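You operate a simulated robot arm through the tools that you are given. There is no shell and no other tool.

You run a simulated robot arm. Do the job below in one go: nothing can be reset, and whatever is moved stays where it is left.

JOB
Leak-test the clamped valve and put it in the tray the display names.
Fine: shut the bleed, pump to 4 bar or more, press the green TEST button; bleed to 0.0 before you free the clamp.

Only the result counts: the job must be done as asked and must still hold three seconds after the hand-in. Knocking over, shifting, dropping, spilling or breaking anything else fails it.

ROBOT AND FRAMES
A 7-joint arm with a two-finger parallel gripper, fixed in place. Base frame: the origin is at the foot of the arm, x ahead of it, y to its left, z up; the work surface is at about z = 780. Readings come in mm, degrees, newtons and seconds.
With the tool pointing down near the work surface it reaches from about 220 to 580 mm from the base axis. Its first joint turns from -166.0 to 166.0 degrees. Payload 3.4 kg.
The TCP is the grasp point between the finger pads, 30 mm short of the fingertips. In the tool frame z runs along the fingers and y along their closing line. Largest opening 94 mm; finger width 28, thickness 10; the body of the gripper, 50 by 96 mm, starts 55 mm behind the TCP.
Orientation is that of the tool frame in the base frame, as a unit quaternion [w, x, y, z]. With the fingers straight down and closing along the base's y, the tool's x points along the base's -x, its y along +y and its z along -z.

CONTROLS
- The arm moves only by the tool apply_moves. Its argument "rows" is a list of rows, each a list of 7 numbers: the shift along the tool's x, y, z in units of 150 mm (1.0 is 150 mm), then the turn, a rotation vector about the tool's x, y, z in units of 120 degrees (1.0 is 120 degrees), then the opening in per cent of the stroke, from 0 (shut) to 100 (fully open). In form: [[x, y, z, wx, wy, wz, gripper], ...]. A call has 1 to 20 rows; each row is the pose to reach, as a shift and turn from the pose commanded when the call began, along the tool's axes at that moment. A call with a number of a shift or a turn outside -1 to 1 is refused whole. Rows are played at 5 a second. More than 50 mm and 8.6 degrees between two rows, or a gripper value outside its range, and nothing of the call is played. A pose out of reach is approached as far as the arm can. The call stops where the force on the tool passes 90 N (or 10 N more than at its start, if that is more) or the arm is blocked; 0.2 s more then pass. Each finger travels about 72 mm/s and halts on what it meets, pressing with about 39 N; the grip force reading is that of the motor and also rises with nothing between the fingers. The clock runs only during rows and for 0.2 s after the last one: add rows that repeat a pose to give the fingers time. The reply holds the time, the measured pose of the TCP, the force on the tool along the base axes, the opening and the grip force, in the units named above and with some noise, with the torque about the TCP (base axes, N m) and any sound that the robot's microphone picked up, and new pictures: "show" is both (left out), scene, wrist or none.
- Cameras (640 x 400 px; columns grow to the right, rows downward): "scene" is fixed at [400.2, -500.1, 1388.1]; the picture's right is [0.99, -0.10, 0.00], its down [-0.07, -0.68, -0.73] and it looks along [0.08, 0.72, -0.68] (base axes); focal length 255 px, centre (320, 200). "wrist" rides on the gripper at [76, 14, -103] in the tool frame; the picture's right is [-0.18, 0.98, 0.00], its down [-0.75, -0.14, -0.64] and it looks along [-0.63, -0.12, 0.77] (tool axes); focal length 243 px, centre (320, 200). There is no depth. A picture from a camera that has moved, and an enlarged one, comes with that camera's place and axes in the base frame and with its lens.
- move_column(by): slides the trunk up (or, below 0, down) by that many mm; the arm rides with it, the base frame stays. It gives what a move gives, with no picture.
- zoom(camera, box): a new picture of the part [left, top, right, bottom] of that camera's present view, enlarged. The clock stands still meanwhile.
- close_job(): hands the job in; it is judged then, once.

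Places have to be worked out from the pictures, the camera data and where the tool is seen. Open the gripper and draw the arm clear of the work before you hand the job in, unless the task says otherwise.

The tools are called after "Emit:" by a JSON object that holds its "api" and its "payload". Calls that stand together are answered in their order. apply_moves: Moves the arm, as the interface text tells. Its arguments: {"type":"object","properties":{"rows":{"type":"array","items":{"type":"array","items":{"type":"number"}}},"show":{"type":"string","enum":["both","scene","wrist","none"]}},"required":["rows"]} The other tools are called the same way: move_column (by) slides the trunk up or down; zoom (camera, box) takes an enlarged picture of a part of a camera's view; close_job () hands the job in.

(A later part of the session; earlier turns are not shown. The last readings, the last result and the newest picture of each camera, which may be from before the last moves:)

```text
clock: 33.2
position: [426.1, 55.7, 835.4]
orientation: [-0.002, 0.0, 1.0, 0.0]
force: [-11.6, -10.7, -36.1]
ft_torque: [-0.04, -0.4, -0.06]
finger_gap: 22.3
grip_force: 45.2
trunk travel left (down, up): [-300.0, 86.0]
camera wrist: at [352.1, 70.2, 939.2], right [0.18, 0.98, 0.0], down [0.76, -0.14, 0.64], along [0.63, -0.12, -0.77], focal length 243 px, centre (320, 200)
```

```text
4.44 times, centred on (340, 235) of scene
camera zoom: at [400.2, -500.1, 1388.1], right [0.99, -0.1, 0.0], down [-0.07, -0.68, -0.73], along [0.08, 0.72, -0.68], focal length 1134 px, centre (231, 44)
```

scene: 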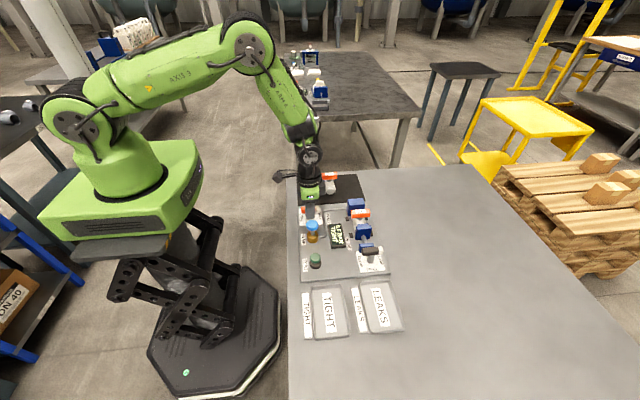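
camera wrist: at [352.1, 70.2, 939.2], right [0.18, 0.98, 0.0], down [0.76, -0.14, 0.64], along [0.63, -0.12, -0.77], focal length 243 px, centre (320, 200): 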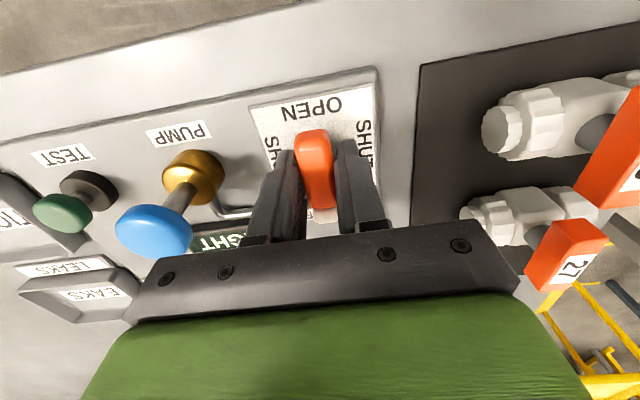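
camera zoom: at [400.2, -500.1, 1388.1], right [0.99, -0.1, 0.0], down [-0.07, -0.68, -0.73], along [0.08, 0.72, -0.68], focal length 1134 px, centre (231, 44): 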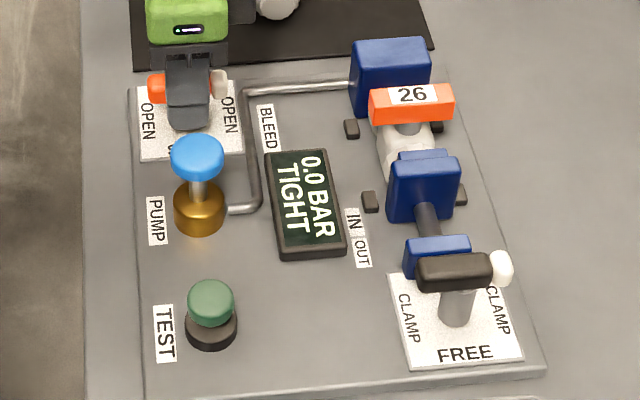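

Pressure is 0.0 bar with the bleed OPEN. I'll release the lever and lift clear.

Emit:
{"api": "apply_moves", "payload": {"rows": [[0, 0, 0, 0, 0, 0, 55], [0, 0, 0, 0, 0, 0, 55], [0, 0, 0, 0, 0, 0, 55], [0, 0, -0.25, 0, 0, 0, 55], [0, 0, -0.55, 0, 0, 0, 55], [0, 0, -0.85, 0, 0, 0, 55], [0, 0, -0.85, 0, 0, 0, 55]], "show": "none"}}

Emit:
{"api": "apply_moves", "payload": {"rows": [[-0.1, -0.25, 0, 0, 0, 0, 55], [-0.2, -0.5, 0, 0, 0, 0, 55], [-0.3, -0.75, 0, 0, 0, 0, 55], [-0.4, -1.0, 0, 0, 0, 0, 55], [-0.4, -1.0, 0, 0, 0, 0, 55]], "show": "both"}}

```text
clock: 34.8
position: [426.1, 56.0, 963.3]
orientation: [-0.001, -0.001, 1.0, -0.001]
force: [0.7, 0.4, 0.4]
ft_torque: [0.0, 0.04, -0.01]
finger_gap: 51.4
grip_force: 0.0
trunk travel left (down, up): [-300.0, 86.0]
```

```text
clock: 36.0
position: [489.3, -93.0, 965.1]
orientation: [0.001, 0.0, 1.0, 0.0]
force: [0.4, -0.2, -0.4]
ft_torque: [-0.03, -0.01, -0.01]
finger_gap: 51.7
grip_force: 0.0
trunk travel left (down, up): [-300.0, 86.0]
camera wrist: at [413.3, -78.2, 1068.7], right [0.18, 0.98, 0.0], down [0.75, -0.14, 0.64], along [0.63, -0.12, -0.77], focal length 243 px, centre (320, 200)
```

scene: 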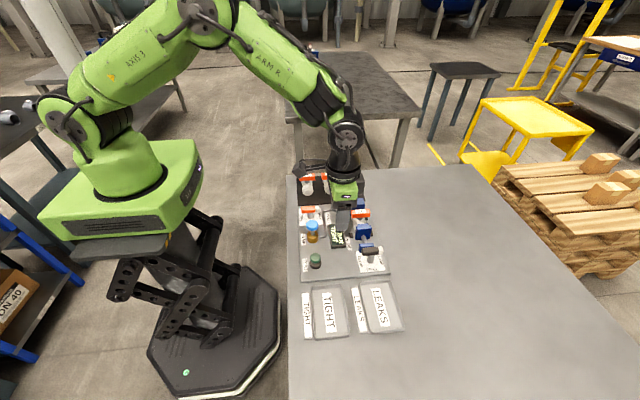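
wrist: 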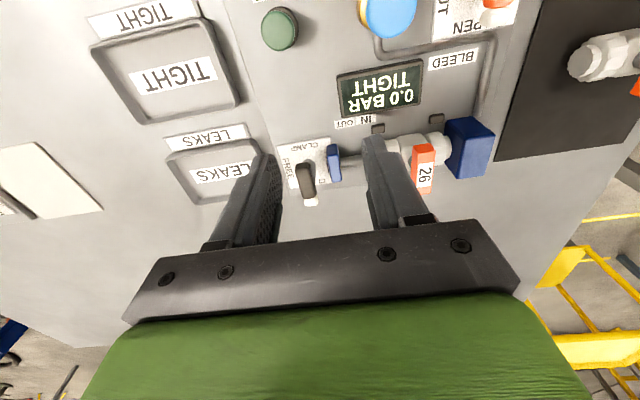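

Good view of the clamp lever and the valve. I'll enlarge it to pin down their positions.

Emit:
{"api": "zoom", "payload": {"camera": "wrist", "box": [260, 100, 400, 220]}}

Emit:
{"api": "zoom", "payload": {"camera": "wrist", "box": [360, 90, 510, 210]}}

Emit:
{"api": "zoom", "payload": {"camera": "scene", "box": [340, 190, 400, 280]}}

```text
3.33 times, centred on (330, 160) of wrist
camera zoom: at [413.3, -78.2, 1068.7], right [0.18, 0.98, 0.0], down [0.75, -0.14, 0.64], along [0.63, -0.12, -0.77], focal length 809 px, centre (287, 333)
```

zoom: 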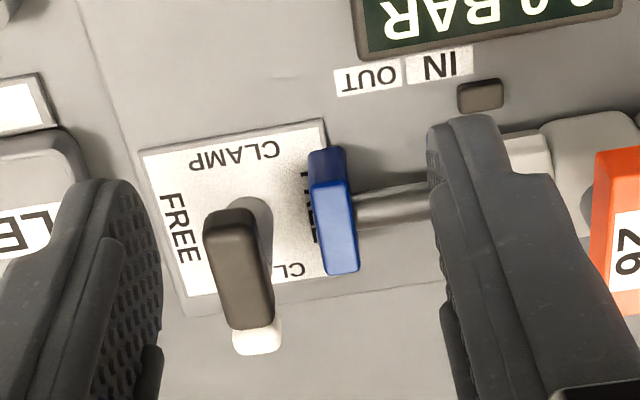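

```text
3.33 times, centred on (435, 150) of wrist
camera zoom: at [413.3, -78.2, 1068.7], right [0.18, 0.98, 0.0], down [0.75, -0.14, 0.64], along [0.63, -0.12, -0.77], focal length 809 px, centre (-63, 367)
```

zoom: 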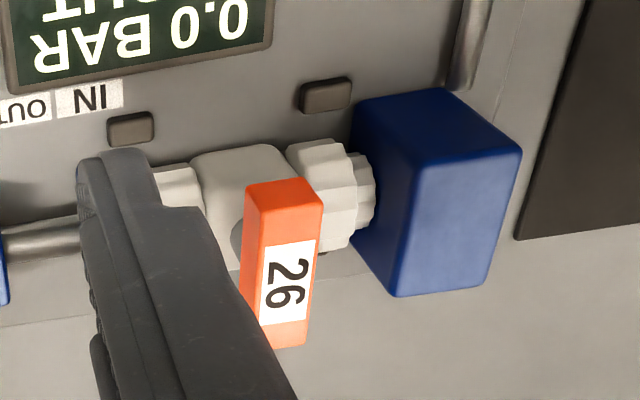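

```text
4.44 times, centred on (370, 235) of scene
camera zoom: at [400.2, -500.1, 1388.1], right [0.99, -0.1, 0.0], down [-0.07, -0.68, -0.73], along [0.08, 0.72, -0.68], focal length 1134 px, centre (98, 44)
```

zoom: 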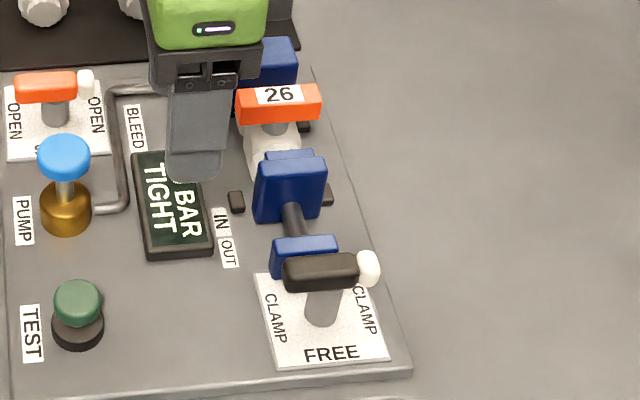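

Clamp lever centre is about (577, −124, bar z ≈ 838); the pusher plate beside it tops out near z ≈ 819, so I'll keep fingertips above ~823. First I'll test whether the arm reaches above the lever.

Emit:
{"api": "apply_moves", "payload": {"rows": [[-0.2, -0.07, 0.04, 0, 0, 0, 42], [-0.4, -0.14, 0.08, 0, 0, 0, 42], [-0.587, -0.208, 0.13, 0, 0, 0, 42], [-0.587, -0.208, 0.13, 0, 0, 0, 42], [-0.587, -0.208, 0.13, 0, 0, 0, 42]], "show": "both"}}

```text
clock: 37.2
position: [574.1, -125.2, 943.3]
orientation: [0.0, 0.0, 1.0, 0.0]
force: [0.0, 0.3, -0.6]
ft_torque: [-0.01, -0.02, 0.02]
finger_gap: 39.8
grip_force: 0.0
trunk travel left (down, up): [-300.0, 86.0]
camera wrist: at [498.9, -110.7, 1047.8], right [0.18, 0.98, 0.0], down [0.75, -0.14, 0.64], along [0.63, -0.12, -0.77], focal length 243 px, centre (320, 200)
```

scene: 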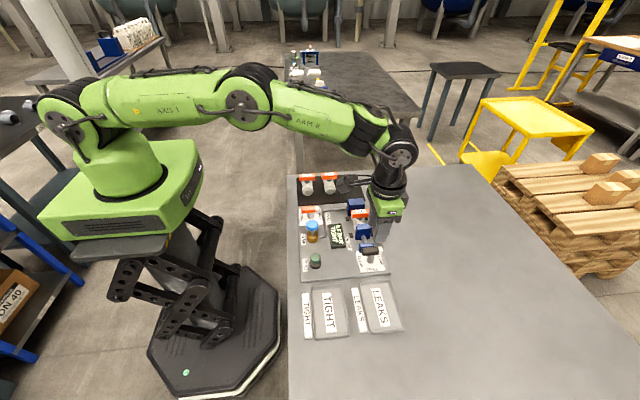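
wrist: 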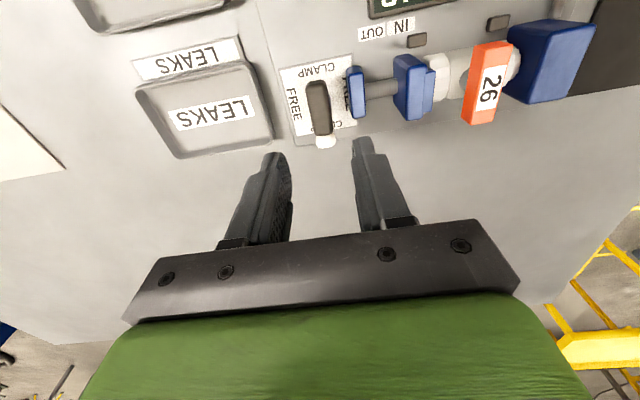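

The pose is reachable here but the arm is nearly stretched. I'll enlarge the view to refine the lever position before using the trunk to go lower.

Emit:
{"api": "zoom", "payload": {"camera": "wrist", "box": [260, 20, 420, 160]}}

Emit:
{"api": "zoom", "payload": {"camera": "wrist", "box": [380, 0, 600, 140]}}

Emit:
{"api": "zoom", "payload": {"camera": "scene", "box": [340, 180, 420, 280]}}

```text
2.86 times, centred on (340, 90) of wrist
camera zoom: at [498.9, -110.7, 1047.8], right [0.18, 0.98, 0.0], down [0.75, -0.14, 0.64], along [0.63, -0.12, -0.77], focal length 693 px, centre (263, 514)
```

zoom: 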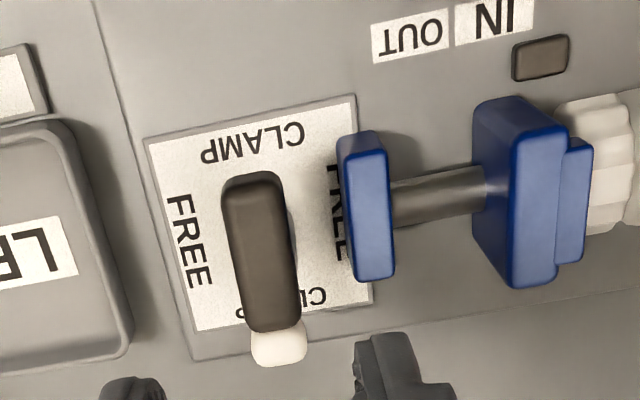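

```text
2.86 times, centred on (490, 70) of wrist
camera zoom: at [498.9, -110.7, 1047.8], right [0.18, 0.98, 0.0], down [0.75, -0.14, 0.64], along [0.63, -0.12, -0.77], focal length 693 px, centre (-166, 571)
```

zoom: 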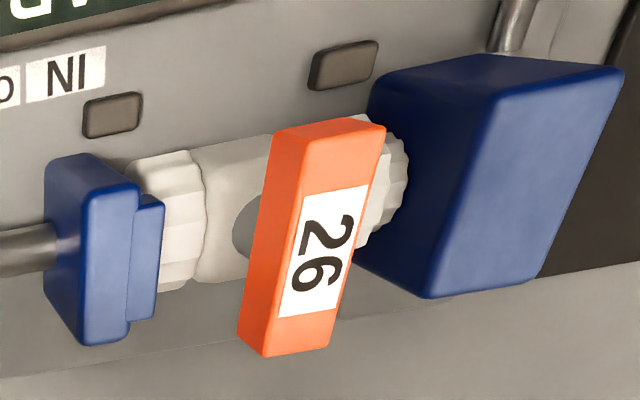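

```text
4.00 times, centred on (380, 230) of scene
camera zoom: at [400.2, -500.1, 1388.1], right [0.99, -0.1, 0.0], down [-0.07, -0.68, -0.73], along [0.08, 0.72, -0.68], focal length 1020 px, centre (80, 80)
```

zoom: 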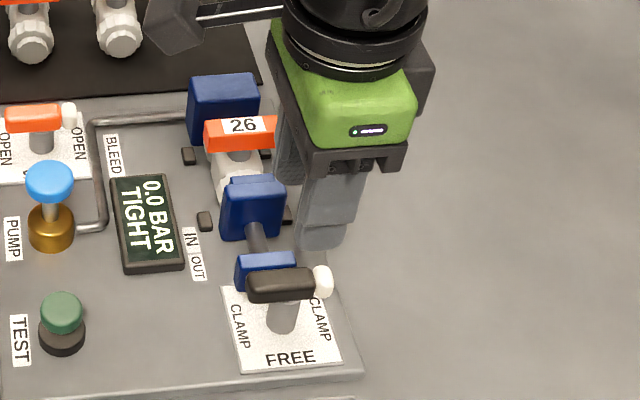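

The lever centre is confirmed at about (577, −125), top ≈ 845. I'll lower the trunk by 50 mm, so the fingertips stop about 20 mm above the lever and the arm has more reach.

Emit:
{"api": "move_column", "payload": {"by": -50}}

```text
clock: 38.1
position: [574.3, -125.5, 894.9]
orientation: [0.001, 0.001, 1.0, -0.001]
force: [0.2, -0.2, 0.5]
ft_torque: [-0.04, -0.02, -0.05]
finger_gap: 39.5
grip_force: 0.0
trunk travel left (down, up): [-250.0, 136.0]
```

TCP is now at z ≈ 895. I'll nudge 3 mm outward and look.

Emit:
{"api": "apply_moves", "payload": {"rows": [[-0.02, 0.004, 0, 0, 0, 0, 42], [-0.02, 0.004, 0, 0, 0, 0, 42]], "show": "both"}}

Emit:
{"api": "zoom", "payload": {"camera": "scene", "box": [340, 180, 420, 280]}}

Emit:
{"api": "zoom", "payload": {"camera": "wrist", "box": [240, 20, 440, 240]}}

```text
clock: 38.7
position: [576.5, -125.6, 894.7]
orientation: [0.0, 0.0, 1.0, 0.0]
force: [-0.5, -0.1, -0.1]
ft_torque: [0.0, -0.05, 0.0]
finger_gap: 39.6
grip_force: 0.1
trunk travel left (down, up): [-250.0, 136.0]
camera wrist: at [501.3, -109.7, 998.0], right [0.18, 0.98, 0.0], down [0.75, -0.14, 0.64], along [0.63, -0.12, -0.77], focal length 243 px, centre (320, 200)
```

scene: 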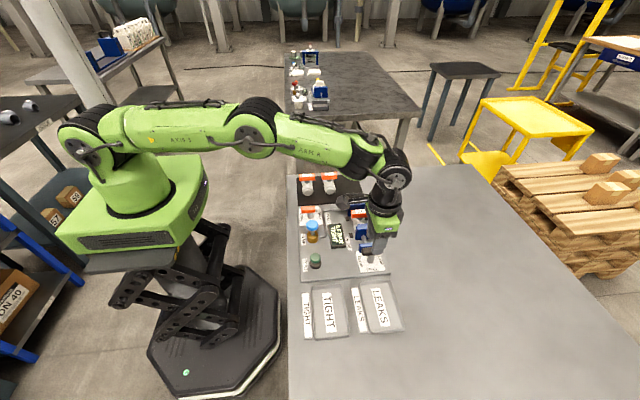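
wrist: 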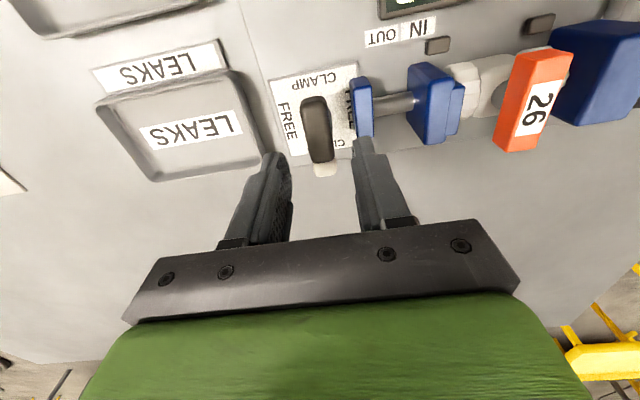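

```text
4.00 times, centred on (380, 230) of scene
camera zoom: at [400.2, -500.1, 1388.1], right [0.99, -0.1, 0.0], down [-0.07, -0.68, -0.73], along [0.08, 0.72, -0.68], focal length 1020 px, centre (80, 80)
```

zoom: 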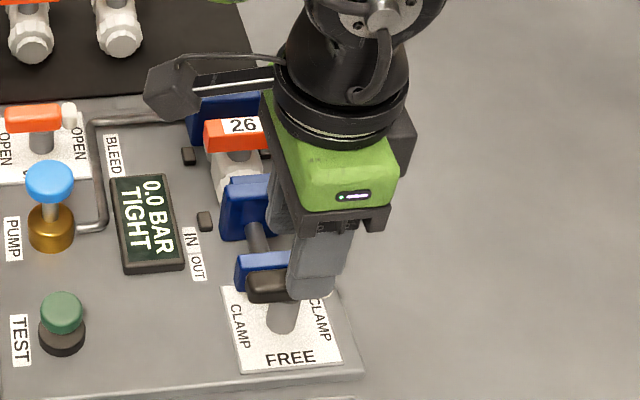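

```text
1.82 times, centred on (340, 130) of wrist
camera zoom: at [501.3, -109.7, 998.0], right [0.18, 0.98, 0.0], down [0.75, -0.14, 0.64], along [0.63, -0.12, -0.77], focal length 441 px, centre (284, 327)
```

zoom: 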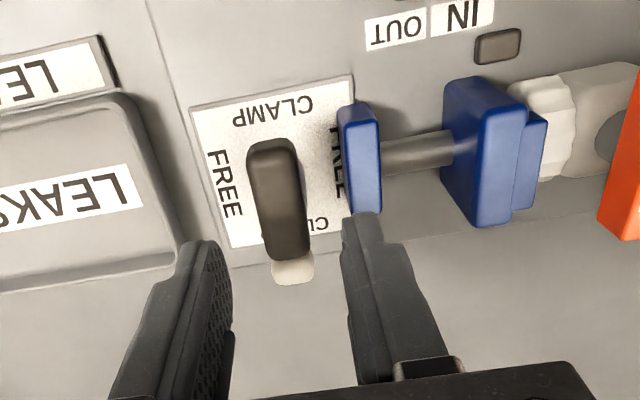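

The lever lies centred between the fingers. I'll narrow the opening slightly (to clear the pusher plate) and descend to TCP z ≈ 854.

Emit:
{"api": "apply_moves", "payload": {"rows": [[0, 0, 0.0, 0, 0, 0, 35], [0, 0.003, 0.1, 0, 0, 0, 35], [0, 0.006, 0.2, 0, 0, 0, 35], [0, 0.006, 0.27, 0, 0, 0, 35], [0, 0.006, 0.27, 0, 0, 0, 35]], "show": "both"}}

Emit:
{"api": "zoom", "payload": {"camera": "wrist", "box": [240, 20, 440, 240]}}

Emit:
{"api": "zoom", "payload": {"camera": "scene", "box": [340, 180, 420, 280]}}

```text
clock: 39.9
position: [578.1, -124.2, 854.5]
orientation: [0.001, 0.0, 1.0, 0.0]
force: [-0.1, -0.2, 0.7]
ft_torque: [0.0, 0.0, 0.01]
finger_gap: 32.8
grip_force: 0.1
trunk travel left (down, up): [-250.0, 136.0]
camera wrist: at [502.8, -109.0, 957.1], right [0.18, 0.98, 0.0], down [0.75, -0.14, 0.64], along [0.63, -0.12, -0.77], focal length 243 px, centre (320, 200)
```

scene: 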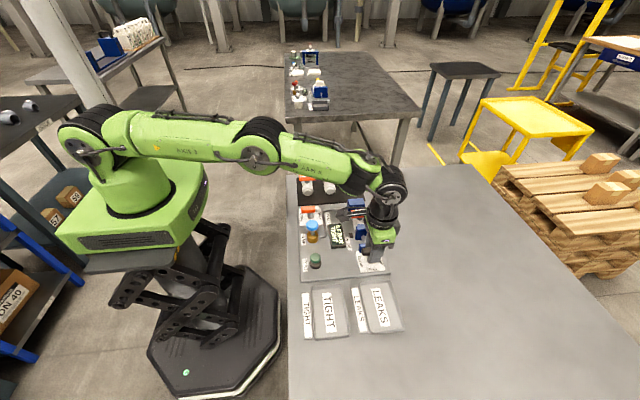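
wrist: 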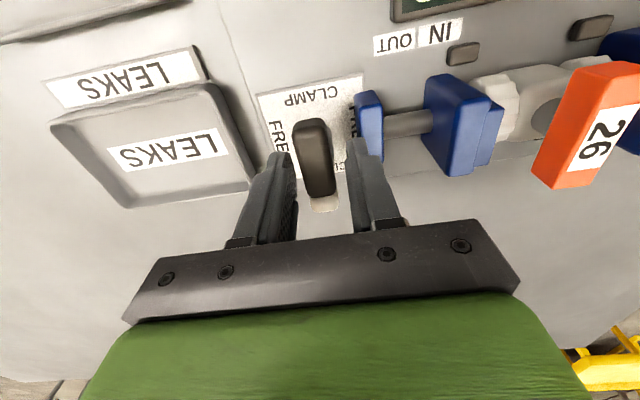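

```text
1.82 times, centred on (340, 130) of wrist
camera zoom: at [502.8, -109.0, 957.1], right [0.18, 0.98, 0.0], down [0.75, -0.14, 0.64], along [0.63, -0.12, -0.77], focal length 441 px, centre (284, 327)
```

zoom: 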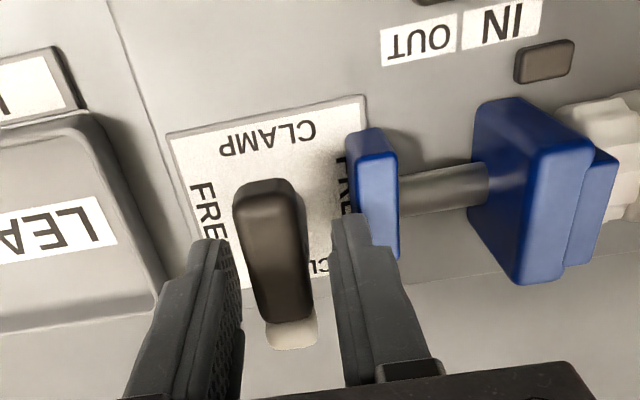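

```text
4.00 times, centred on (380, 230) of scene
camera zoom: at [400.2, -500.1, 1388.1], right [0.99, -0.1, 0.0], down [-0.07, -0.68, -0.73], along [0.08, 0.72, -0.68], focal length 1020 px, centre (80, 80)
```

zoom: 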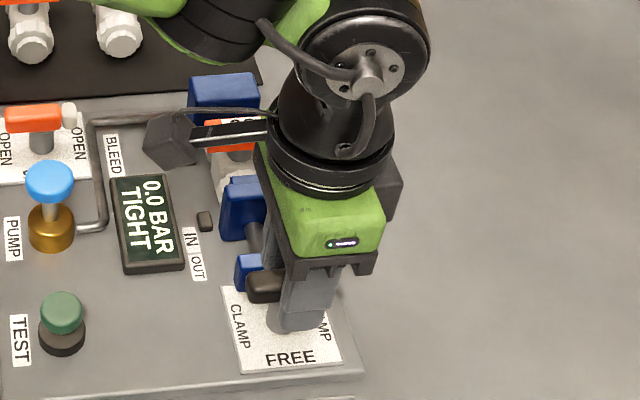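

The lever is between the fingers with no contact. I'll raise 3 mm for clearance over the pusher plate, close, and try a small turn.

Emit:
{"api": "apply_moves", "payload": {"rows": [[0, 0, -0.02, 0, 0, 0, 20], [0, 0, -0.02, 0, 0, 0, 0], [0, 0, -0.02, 0, 0, 0, 0], [0, 0, -0.02, 0, 0, 0, 0], [0, 0, -0.02, 0, 0, 0.06, 0], [0, 0, -0.02, 0, 0, 0.12, 0], [0, 0, -0.02, 0, 0, 0.12, 0]], "show": "wrist"}}

Emit:
{"api": "zoom", "payload": {"camera": "scene", "box": [340, 180, 420, 280]}}

```text
clock: 41.5
position: [576.8, -124.3, 854.3]
orientation: [-0.004, 0.127, 0.992, 0.0]
force: [-3.5, -3.2, -20.0]
ft_torque: [-0.01, -0.15, 0.02]
finger_gap: 19.4
grip_force: 44.7
trunk travel left (down, up): [-250.0, 136.0]
camera wrist: at [508.8, -91.7, 958.6], right [0.43, 0.9, 0.0], down [0.7, -0.33, 0.64], along [0.58, -0.27, -0.77], focal length 243 px, centre (320, 200)
```

wrist: 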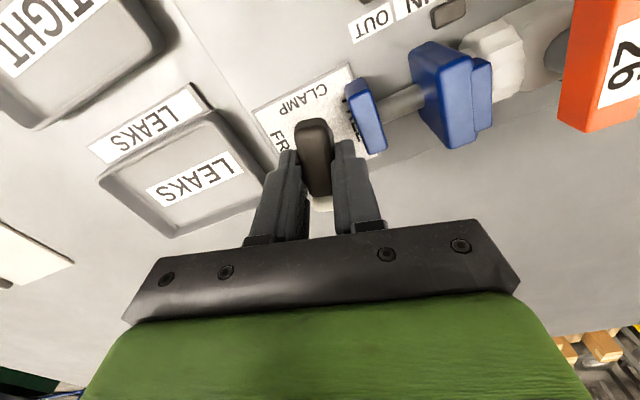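

```text
4.00 times, centred on (380, 230) of scene
camera zoom: at [400.2, -500.1, 1388.1], right [0.99, -0.1, 0.0], down [-0.07, -0.68, -0.73], along [0.08, 0.72, -0.68], focal length 1020 px, centre (80, 80)
```

zoom: 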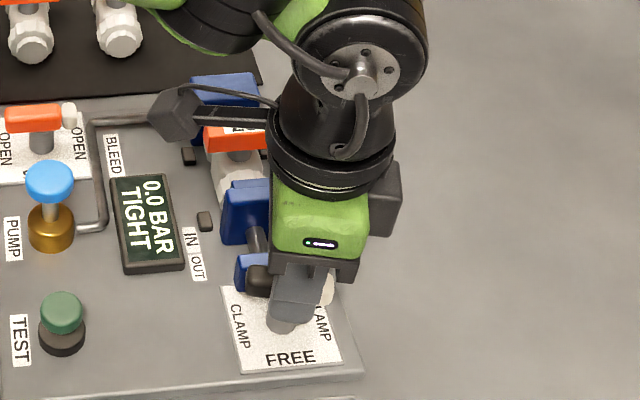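

The lever turns freely (19 mm bar in grip). I'll relieve the slight upward pull and continue to 90°.

Emit:
{"api": "apply_moves", "payload": {"rows": [[0, 0, 0.014, 0, 0, 0.063, 0], [0, 0, 0.014, 0, 0, 0.126, 0], [0, 0, 0.014, 0, 0, 0.189, 0], [0, 0, 0.014, 0, 0, 0.252, 0], [0, 0, 0.014, 0, 0, 0.315, 0], [0, 0, 0.014, 0, 0, 0.378, 0], [0, 0, 0.014, 0, 0, 0.441, 0], [0, 0, 0.014, 0, 0, 0.504, 0], [0, 0, 0.014, 0, 0, 0.567, 0], [0, 0, 0.014, 0, 0, 0.63, 0], [0, 0, 0.014, 0, 0, 0.63, 0]], "show": "both"}}

Emit:
{"api": "zoom", "payload": {"camera": "scene", "box": [340, 180, 420, 280]}}

```text
clock: 43.9
position: [576.4, -126.7, 854.7]
orientation: [0.0, 0.71, 0.705, 0.0]
force: [-13.4, -17.1, -7.0]
ft_torque: [-1.52, 0.22, 0.0]
finger_gap: 19.3
grip_force: 44.9
trunk travel left (down, up): [-250.0, 136.0]
camera wrist: at [591.5, -49.7, 958.3], right [0.98, -0.19, 0.0], down [-0.14, -0.75, 0.64], along [-0.12, -0.63, -0.77], focal length 243 px, centre (320, 200)
```

scene: 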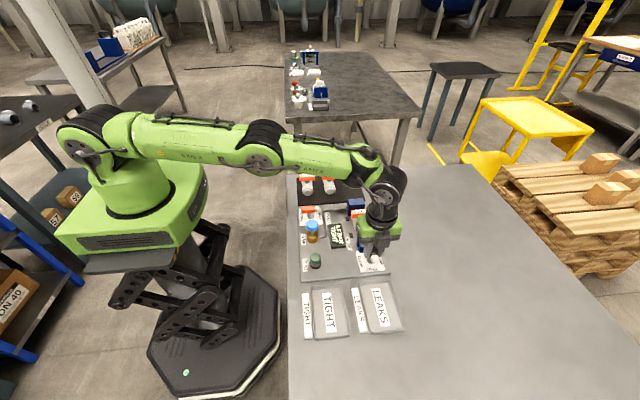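
wrist: 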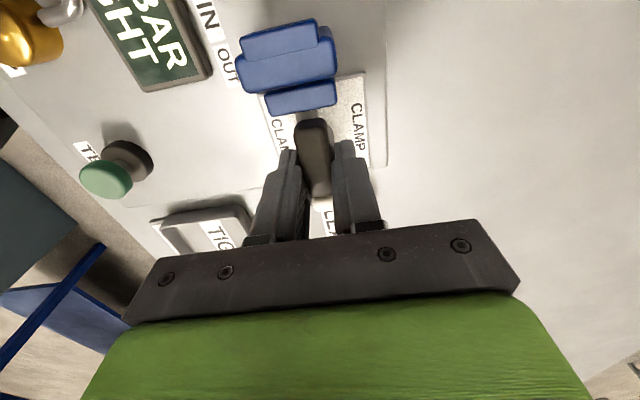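

```text
4.00 times, centred on (380, 230) of scene
camera zoom: at [400.2, -500.1, 1388.1], right [0.99, -0.1, 0.0], down [-0.07, -0.68, -0.73], along [0.08, 0.72, -0.68], focal length 1020 px, centre (80, 80)
```

zoom: 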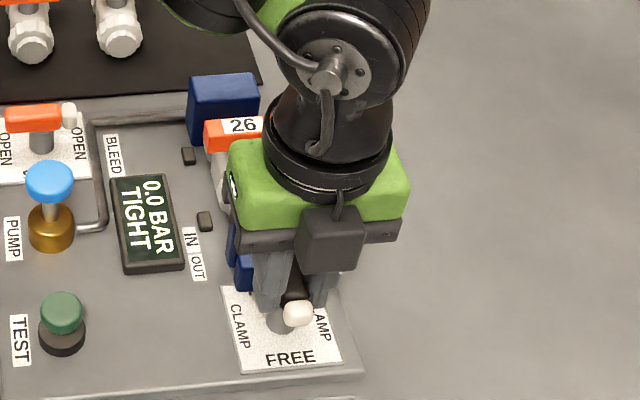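

The lever is at FREE and the jaw appears to be retracted. I'll open the fingers and lift clear.

Emit:
{"api": "apply_moves", "payload": {"rows": [[0, 0, 0, 0, 0, 0, 45], [0, 0, 0, 0, 0, 0, 45], [0, 0, 0, 0, 0, 0, 45], [0, 0, -0.2, 0, 0, 0, 45], [0, 0, -0.45, 0, 0, 0, 45], [0, 0, -0.7, 0, 0, 0, 45], [0, 0, -0.7, 0, 0, 0, 45]], "show": "both"}}

Emit:
{"api": "zoom", "payload": {"camera": "scene", "box": [340, 180, 420, 280]}}

```text
clock: 45.5
position: [578.5, -123.5, 960.3]
orientation: [-0.001, 0.707, 0.707, 0.0]
force: [0.1, -0.1, 0.0]
ft_torque: [0.05, 0.0, -0.03]
finger_gap: 42.5
grip_force: 0.0
trunk travel left (down, up): [-250.0, 136.0]
camera wrist: at [593.1, -47.3, 1065.6], right [0.98, -0.18, 0.0], down [-0.14, -0.75, 0.64], along [-0.12, -0.63, -0.77], focal length 243 px, centre (320, 200)
```

scene: 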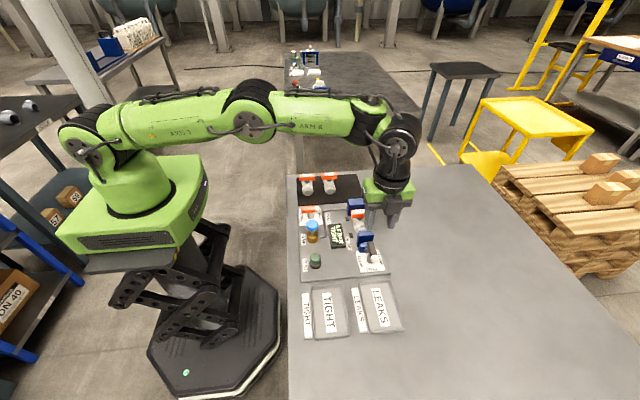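
wrist: 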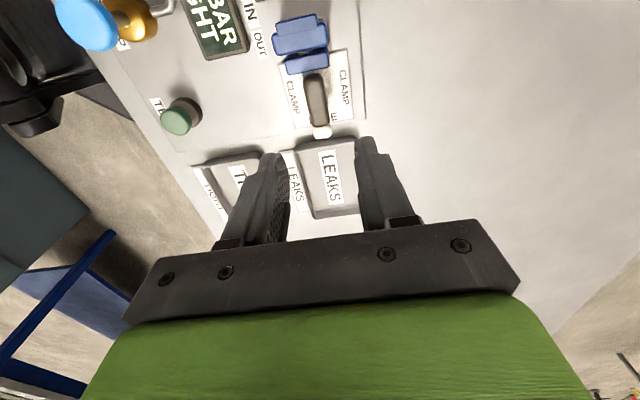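

```text
4.00 times, centred on (380, 230) of scene
camera zoom: at [400.2, -500.1, 1388.1], right [0.99, -0.1, 0.0], down [-0.07, -0.68, -0.73], along [0.08, 0.72, -0.68], focal length 1020 px, centre (80, 80)
```

zoom: 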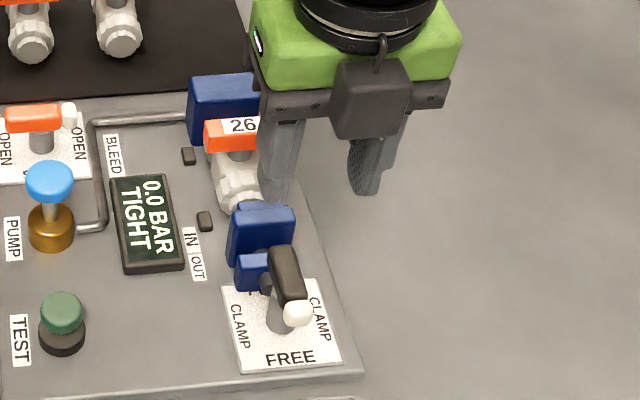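

The jaw has retracted and the valve's end nut is free. I'll turn back to the default heading while moving above the valve handle at about (572, 4).

Emit:
{"api": "apply_moves", "payload": {"rows": [[0.0775, -0.004, 0, 0, 0, -0.0682, 45], [0.155, -0.008, 0, 0, 0, -0.1364, 45], [0.2326, -0.012, 0, 0, 0, -0.2045, 45], [0.31, -0.016, 0, 0, 0, -0.2727, 45], [0.3877, -0.02, 0, 0, 0, -0.3409, 45], [0.4653, -0.023, 0, 0, 0, -0.4091, 45], [0.5428, -0.027, 0, 0, 0, -0.4773, 45], [0.62, -0.031, 0, 0, 0, -0.5455, 45], [0.698, -0.035, 0, 0, 0, -0.6136, 45], [0.7755, -0.039, 0, 0, 0, -0.6818, 45], [0.853, -0.043, 0, 0, 0, -0.75, 45], [0.853, -0.043, 0, 0, 0, -0.75, 45]], "show": "both"}}

Emit:
{"api": "zoom", "payload": {"camera": "wrist", "box": [230, 20, 430, 170]}}

Emit:
{"api": "zoom", "payload": {"camera": "scene", "box": [330, 180, 410, 260]}}

```text
clock: 48.1
position: [570.6, 3.7, 957.7]
orientation: [0.001, -0.001, 1.0, 0.0]
force: [0.6, 1.3, 0.2]
ft_torque: [0.03, 0.0, -0.02]
finger_gap: 42.3
grip_force: 0.1
trunk travel left (down, up): [-250.0, 136.0]
camera wrist: at [494.9, 18.6, 1062.2], right [0.18, 0.98, 0.0], down [0.75, -0.14, 0.64], along [0.63, -0.12, -0.77], focal length 243 px, centre (320, 200)
```

scene: 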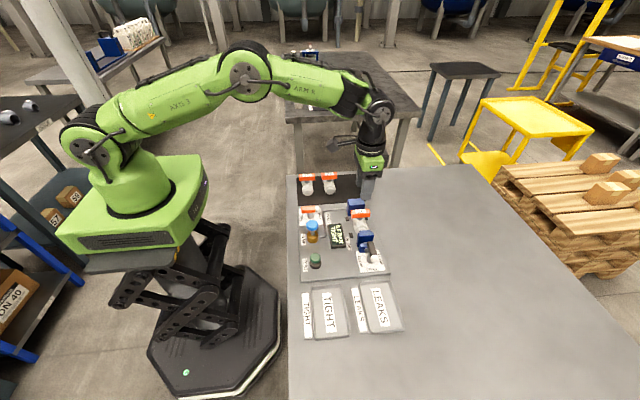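
wrist: 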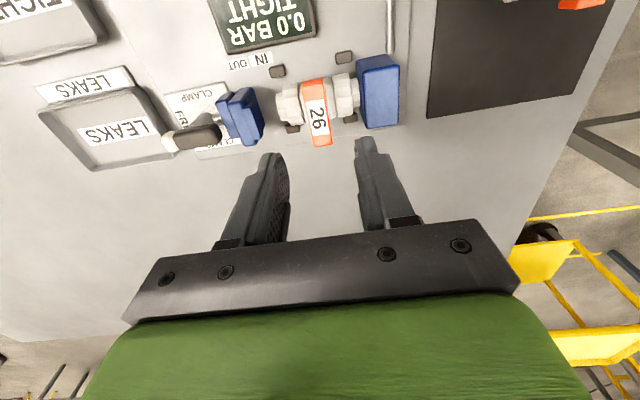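

```text
2.67 times, centred on (330, 95) of wrist
camera zoom: at [494.9, 18.6, 1062.2], right [0.18, 0.98, 0.0], down [0.75, -0.14, 0.64], along [0.63, -0.12, -0.77], focal length 647 px, centre (293, 480)
```

zoom: 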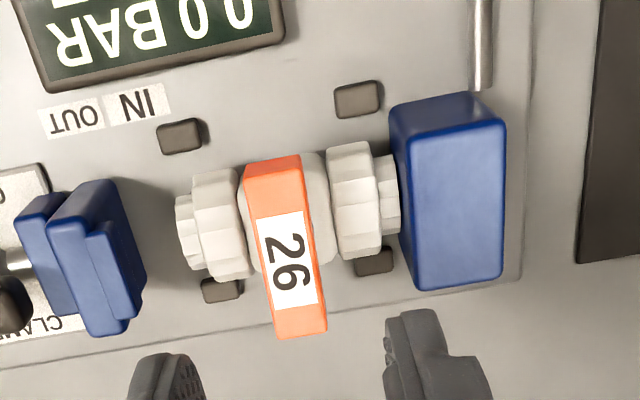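

```text
5.00 times, centred on (370, 220) of scene
camera zoom: at [400.2, -500.1, 1388.1], right [0.99, -0.1, 0.0], down [-0.07, -0.68, -0.73], along [0.08, 0.72, -0.68], focal length 1275 px, centre (70, 100)
```

zoom: 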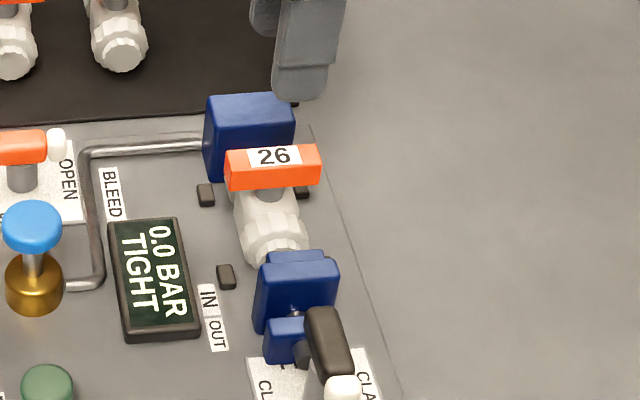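

Handle top centre is about (573, 2, 857), about 17 mm wide; the nut tops are near z ≈ 832 and the fixed block face near y ≈ 41, so there's room. I'll descend to TCP z ≈ 870 with a 33 mm opening and check.

Emit:
{"api": "apply_moves", "payload": {"rows": [[-0.005, -0.008, 0.2, 0, 0, 0, 36], [-0.01, -0.013, 0.4, 0, 0, 0, 36], [-0.01, -0.013, 0.5, 0, 0, 0, 36], [-0.01, -0.013, 0.58, 0, 0, 0, 36], [-0.01, -0.013, 0.58, 0, 0, 0, 36]], "show": "wrist"}}

Emit:
{"api": "zoom", "payload": {"camera": "wrist", "box": [230, 60, 430, 240]}}

Emit:
{"api": "zoom", "payload": {"camera": "scene", "box": [330, 180, 410, 260]}}

```text
clock: 49.3
position: [573.1, 2.2, 873.4]
orientation: [0.001, 0.0, 1.0, 0.001]
force: [0.8, -0.6, 0.5]
ft_torque: [0.01, 0.01, -0.02]
finger_gap: 33.6
grip_force: 0.1
trunk travel left (down, up): [-250.0, 136.0]
camera wrist: at [496.8, 16.6, 975.8], right [0.18, 0.98, 0.0], down [0.75, -0.14, 0.64], along [0.63, -0.12, -0.77], focal length 243 px, centre (320, 200)
```

wrist: 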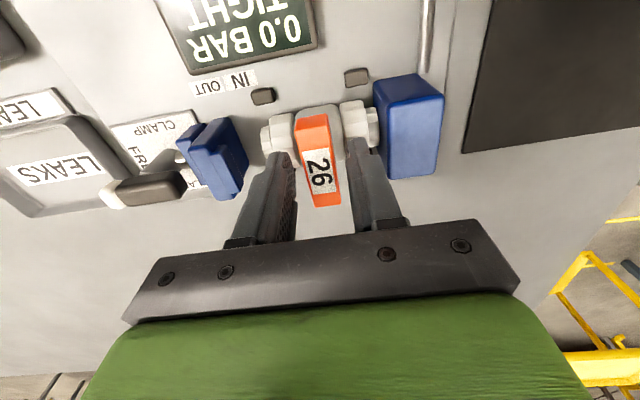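

```text
2.22 times, centred on (330, 150) of wrist
camera zoom: at [496.8, 16.6, 975.8], right [0.18, 0.98, 0.0], down [0.75, -0.14, 0.64], along [0.63, -0.12, -0.77], focal length 539 px, centre (298, 311)
```

zoom: 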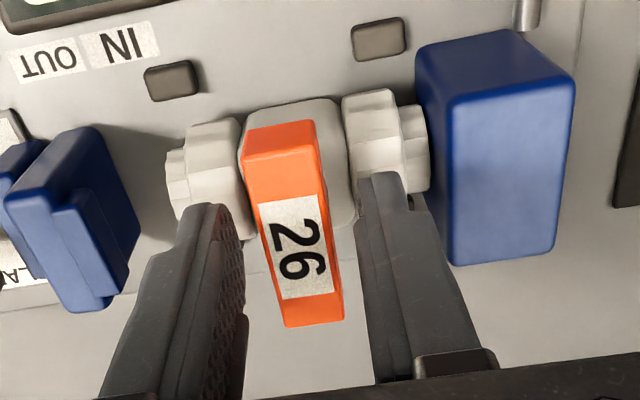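

```text
5.00 times, centred on (370, 220) of scene
camera zoom: at [400.2, -500.1, 1388.1], right [0.99, -0.1, 0.0], down [-0.07, -0.68, -0.73], along [0.08, 0.72, -0.68], focal length 1275 px, centre (70, 100)
```

zoom: 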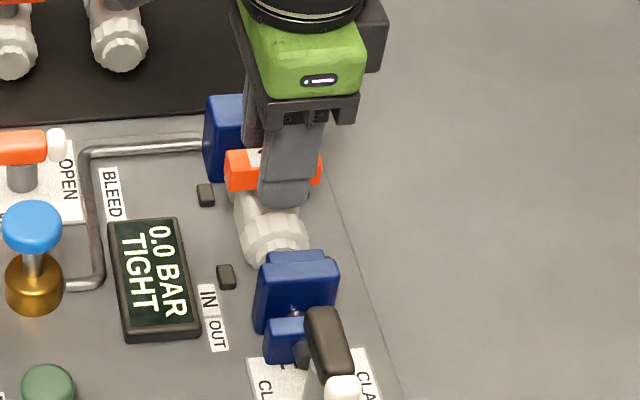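

The handle is well centred between the fingers. I'll go down 7 mm more and close on it.

Emit:
{"api": "apply_moves", "payload": {"rows": [[0, 0, 0.025, 0, 0, 0, 36], [0, 0, 0.05, 0, 0, 0, 36], [0, 0, 0.05, 0, 0, 0, 36], [0, 0, 0.05, 0, 0, 0, 15], [0, 0, 0.05, 0, 0, 0, 0], [0, 0, 0.05, 0, 0, 0, 0], [0, 0, 0.05, 0, 0, 0, 0]], "show": "wrist"}}

Emit:
{"api": "zoom", "payload": {"camera": "scene", "box": [330, 180, 410, 260]}}

```text
clock: 50.9
position: [572.3, 1.5, 865.4]
orientation: [0.0, 0.0, 1.0, -0.001]
force: [0.9, -1.6, 1.0]
ft_torque: [-0.01, 0.0, -0.01]
finger_gap: 17.3
grip_force: 39.1
trunk travel left (down, up): [-250.0, 136.0]
camera wrist: at [496.8, 16.8, 969.1], right [0.18, 0.98, 0.0], down [0.75, -0.14, 0.64], along [0.63, -0.12, -0.77], focal length 243 px, centre (320, 200)
```

wrist: 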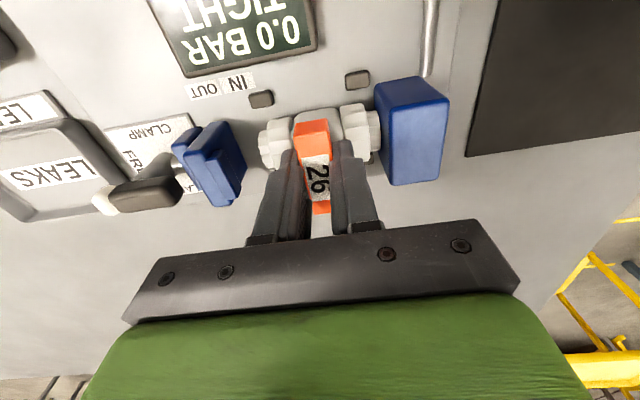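

```text
5.00 times, centred on (370, 220) of scene
camera zoom: at [400.2, -500.1, 1388.1], right [0.99, -0.1, 0.0], down [-0.07, -0.68, -0.73], along [0.08, 0.72, -0.68], focal length 1275 px, centre (70, 100)
```

zoom: 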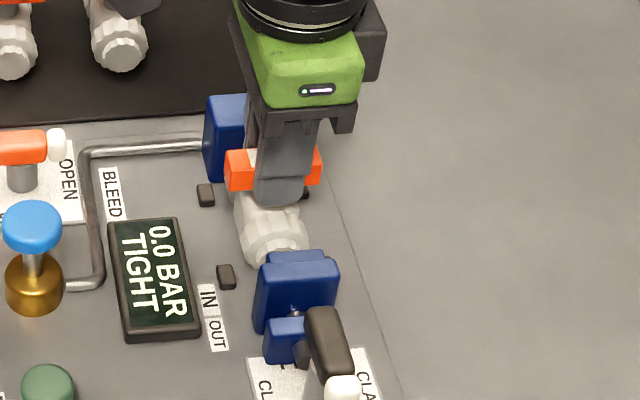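

Gripped at 17.3 mm with 39 N. I'll lift slowly and watch the force for any snag at the fixed block.

Emit:
{"api": "apply_moves", "payload": {"rows": [[0, 0, -0.02, 0, 0, 0, 0], [0, 0, -0.04, 0, 0, 0, 0], [0, 0, -0.07, 0, 0, 0, 0], [0, 0, -0.1, 0, 0, 0, 0]], "show": "wrist"}}

Emit:
{"api": "zoom", "payload": {"camera": "scene", "box": [330, 180, 410, 260]}}

```text
clock: 51.9
position: [572.2, 1.1, 880.1]
orientation: [0.0, 0.0, 1.0, 0.0]
force: [-0.1, -0.3, -2.2]
ft_torque: [0.04, 0.01, 0.01]
finger_gap: 17.1
grip_force: 39.0
trunk travel left (down, up): [-250.0, 136.0]
camera wrist: at [497.3, 17.2, 983.7], right [0.18, 0.98, 0.0], down [0.75, -0.14, 0.64], along [0.63, -0.12, -0.77], focal length 243 px, centre (320, 200)
```

wrist: 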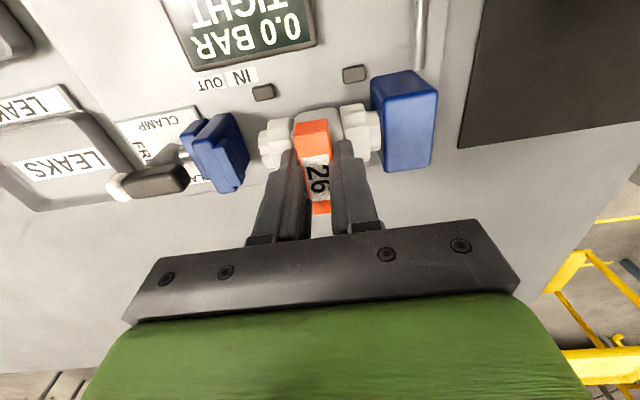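

```text
5.00 times, centred on (370, 220) of scene
camera zoom: at [400.2, -500.1, 1388.1], right [0.99, -0.1, 0.0], down [-0.07, -0.68, -0.73], along [0.08, 0.72, -0.68], focal length 1275 px, centre (70, 100)
```

zoom: 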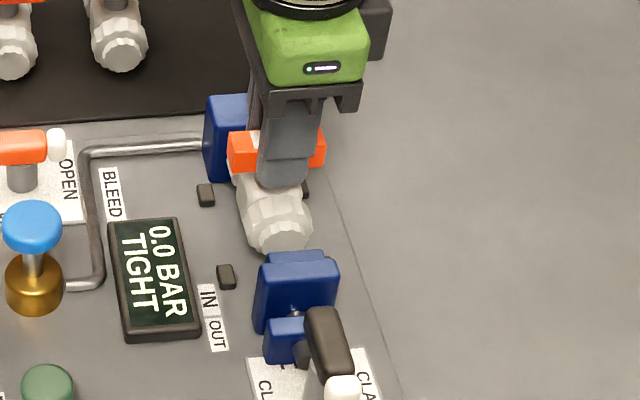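

The valve is free and hanging (≈2 N). I'll lift to about z ≈ 990 and then carry it toward the TIGHT tray.

Emit:
{"api": "apply_moves", "payload": {"rows": [[0, 0, -0.15, 0, 0, 0, 0], [0, 0, -0.35, 0, 0, 0, 0], [0, 0, -0.55, 0, 0, 0, 0], [0, 0, -0.73, 0, 0, 0, 0], [0, 0, -0.73, 0, 0, 0, 0]], "show": "none"}}

Emit:
{"api": "apply_moves", "payload": {"rows": [[0.07, -0.125, 0, 0, 0, 0, 0], [0.14, -0.25, 0, 0, 0, 0, 0], [0.21, -0.375, 0, 0, 0, 0, 0], [0.28, -0.5, 0, 0, 0, 0, 0], [0.35, -0.625, 0, 0, 0, 0, 0], [0.42, -0.75, 0, 0, 0, 0, 0], [0.49, -0.875, 0, 0, 0, 0, 0], [0.56, -1.0, 0, 0, 0, 0, 0], [0.56, -1.0, 0, 0, 0, 0, 0]], "show": "both"}}

```text
clock: 53.1
position: [570.8, 2.1, 989.5]
orientation: [0.0, 0.0, 1.0, 0.0]
force: [1.0, 0.3, -1.1]
ft_torque: [-0.01, 0.01, 0.01]
finger_gap: 17.3
grip_force: 38.7
trunk travel left (down, up): [-250.0, 136.0]
```

```text
clock: 55.1
position: [487.1, -147.8, 990.4]
orientation: [0.0, 0.0, 1.0, 0.0]
force: [-0.4, -0.1, -0.9]
ft_torque: [0.0, -0.03, 0.01]
finger_gap: 17.3
grip_force: 39.1
trunk travel left (down, up): [-250.0, 136.0]
camera wrist: at [412.3, -132.5, 1093.7], right [0.18, 0.98, 0.0], down [0.75, -0.14, 0.64], along [0.63, -0.12, -0.77], focal length 243 px, centre (320, 200)
```

scene: 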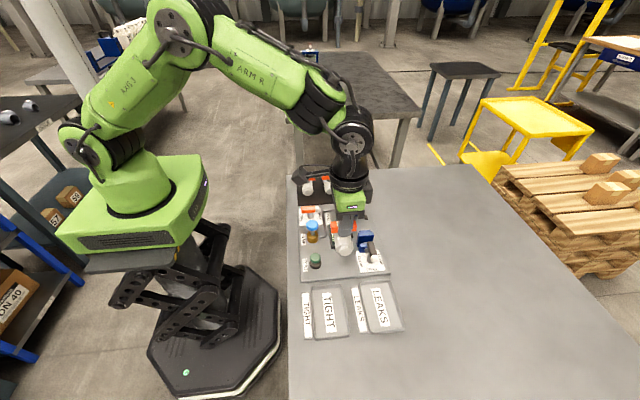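
wrist: 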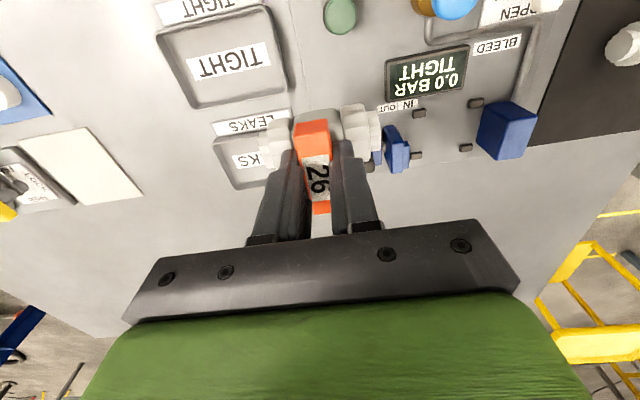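

The TIGHT tray's centre works out at about (448, −246). I'll move over it at the same height.

Emit:
{"api": "apply_moves", "payload": {"rows": [[0.09, -0.22, 0, 0, 0, 0, 0], [0.18, -0.44, 0, 0, 0, 0, 0], [0.26, -0.655, 0, 0, 0, 0, 0], [0.26, -0.655, 0, 0, 0, 0, 0]], "show": "both"}}

Emit:
{"api": "zoom", "payload": {"camera": "scene", "box": [280, 200, 440, 360]}}

Emit:
{"api": "zoom", "payload": {"camera": "wrist", "box": [200, 20, 440, 220]}}

```text
clock: 56.1
position: [448.3, -247.1, 989.1]
orientation: [0.001, 0.0, 1.0, 0.0]
force: [0.0, -0.3, -1.6]
ft_torque: [-0.05, 0.04, -0.01]
finger_gap: 17.4
grip_force: 38.8
trunk travel left (down, up): [-250.0, 136.0]
camera wrist: at [373.2, -231.9, 1092.6], right [0.18, 0.98, 0.0], down [0.75, -0.14, 0.64], along [0.63, -0.12, -0.77], focal length 243 px, centre (320, 200)
```

scene: 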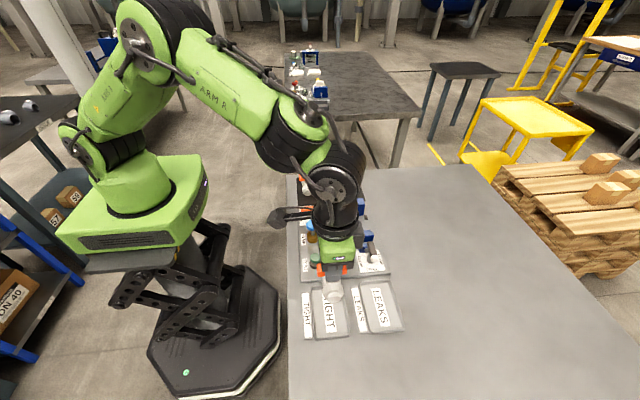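
wrist: 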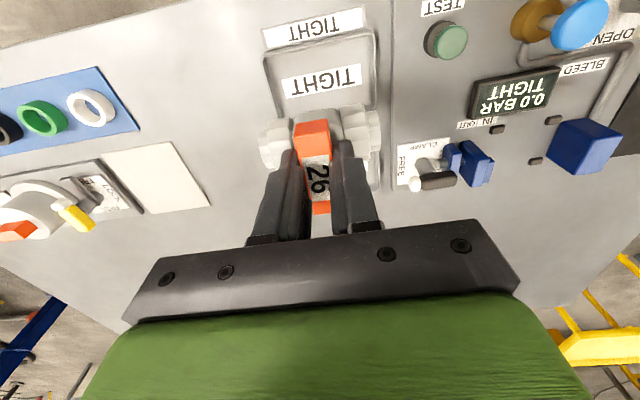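

```text
2.50 times, centred on (360, 280) of scene
camera zoom: at [400.2, -500.1, 1388.1], right [0.99, -0.1, 0.0], down [-0.07, -0.68, -0.73], along [0.08, 0.72, -0.68], focal length 638 px, centre (220, 0)
```

zoom: 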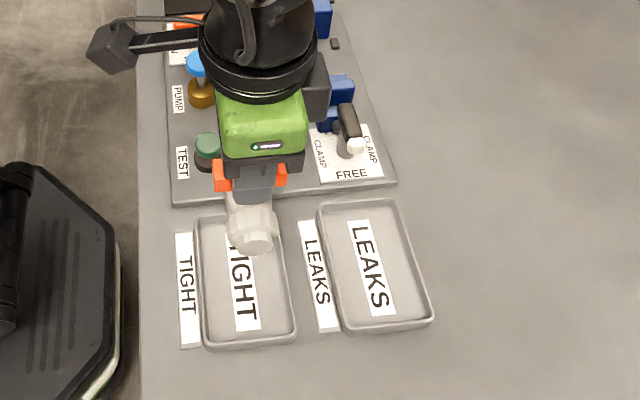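

```text
2.00 times, centred on (320, 120) of wrist
camera zoom: at [373.2, -231.9, 1092.6], right [0.18, 0.98, 0.0], down [0.75, -0.14, 0.64], along [0.63, -0.12, -0.77], focal length 485 px, centre (320, 360)
```

zoom: 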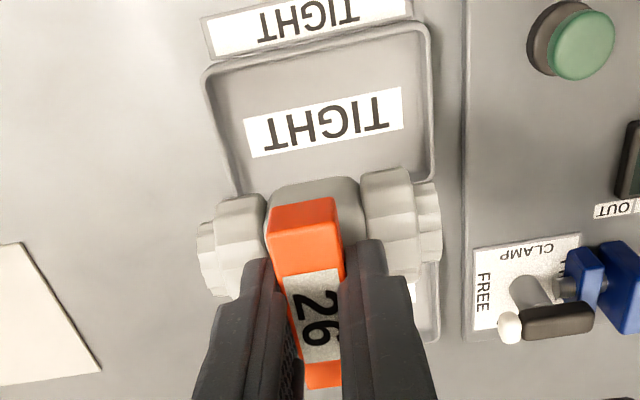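

The valve hangs centred over the TIGHT tray (x 409–487, y −300 to −186). Its underside is about 74 mm below the TCP; I'll descend to TCP z ≈ 880 first.

Emit:
{"api": "apply_moves", "payload": {"rows": [[0, 0.008, 0.2, 0, 0, 0, 0], [0, 0.015, 0.4, 0, 0, 0, 0], [0, 0.015, 0.58, 0, 0, 0, 0], [0, 0.015, 0.72, 0, 0, 0, 0], [0, 0.015, 0.72, 0, 0, 0, 0]], "show": "both"}}

Emit:
{"api": "zoom", "payload": {"camera": "scene", "box": [280, 220, 420, 360]}}

```text
clock: 57.3
position: [448.8, -245.4, 881.8]
orientation: [0.0, 0.0, 1.0, 0.0]
force: [0.0, 0.5, -1.5]
ft_torque: [0.01, 0.02, -0.02]
finger_gap: 17.6
grip_force: 39.0
trunk travel left (down, up): [-250.0, 136.0]
camera wrist: at [373.3, -229.7, 985.1], right [0.18, 0.98, 0.0], down [0.75, -0.14, 0.64], along [0.63, -0.12, -0.77], focal length 243 px, centre (320, 200)
```

scene: 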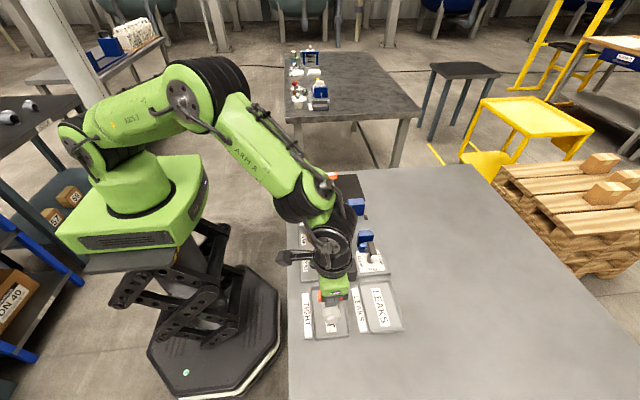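
wrist: 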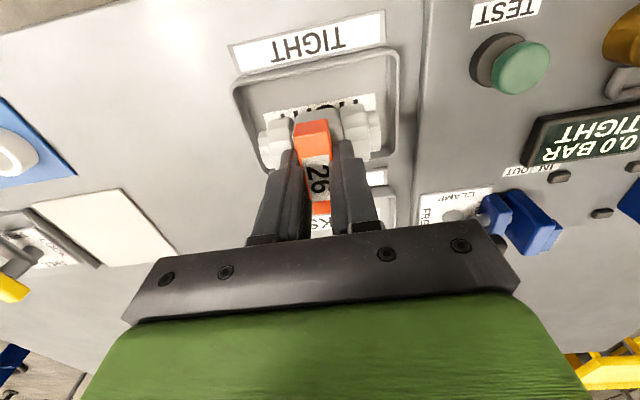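

```text
2.86 times, centred on (350, 290) of scene
camera zoom: at [400.2, -500.1, 1388.1], right [0.99, -0.1, 0.0], down [-0.07, -0.68, -0.73], along [0.08, 0.72, -0.68], focal length 729 px, centre (234, -57)
```

zoom: 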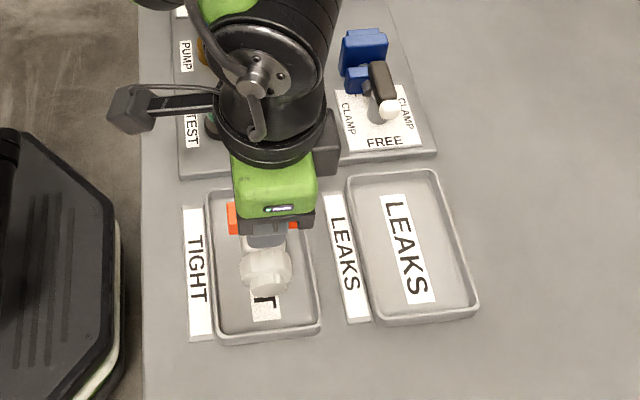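

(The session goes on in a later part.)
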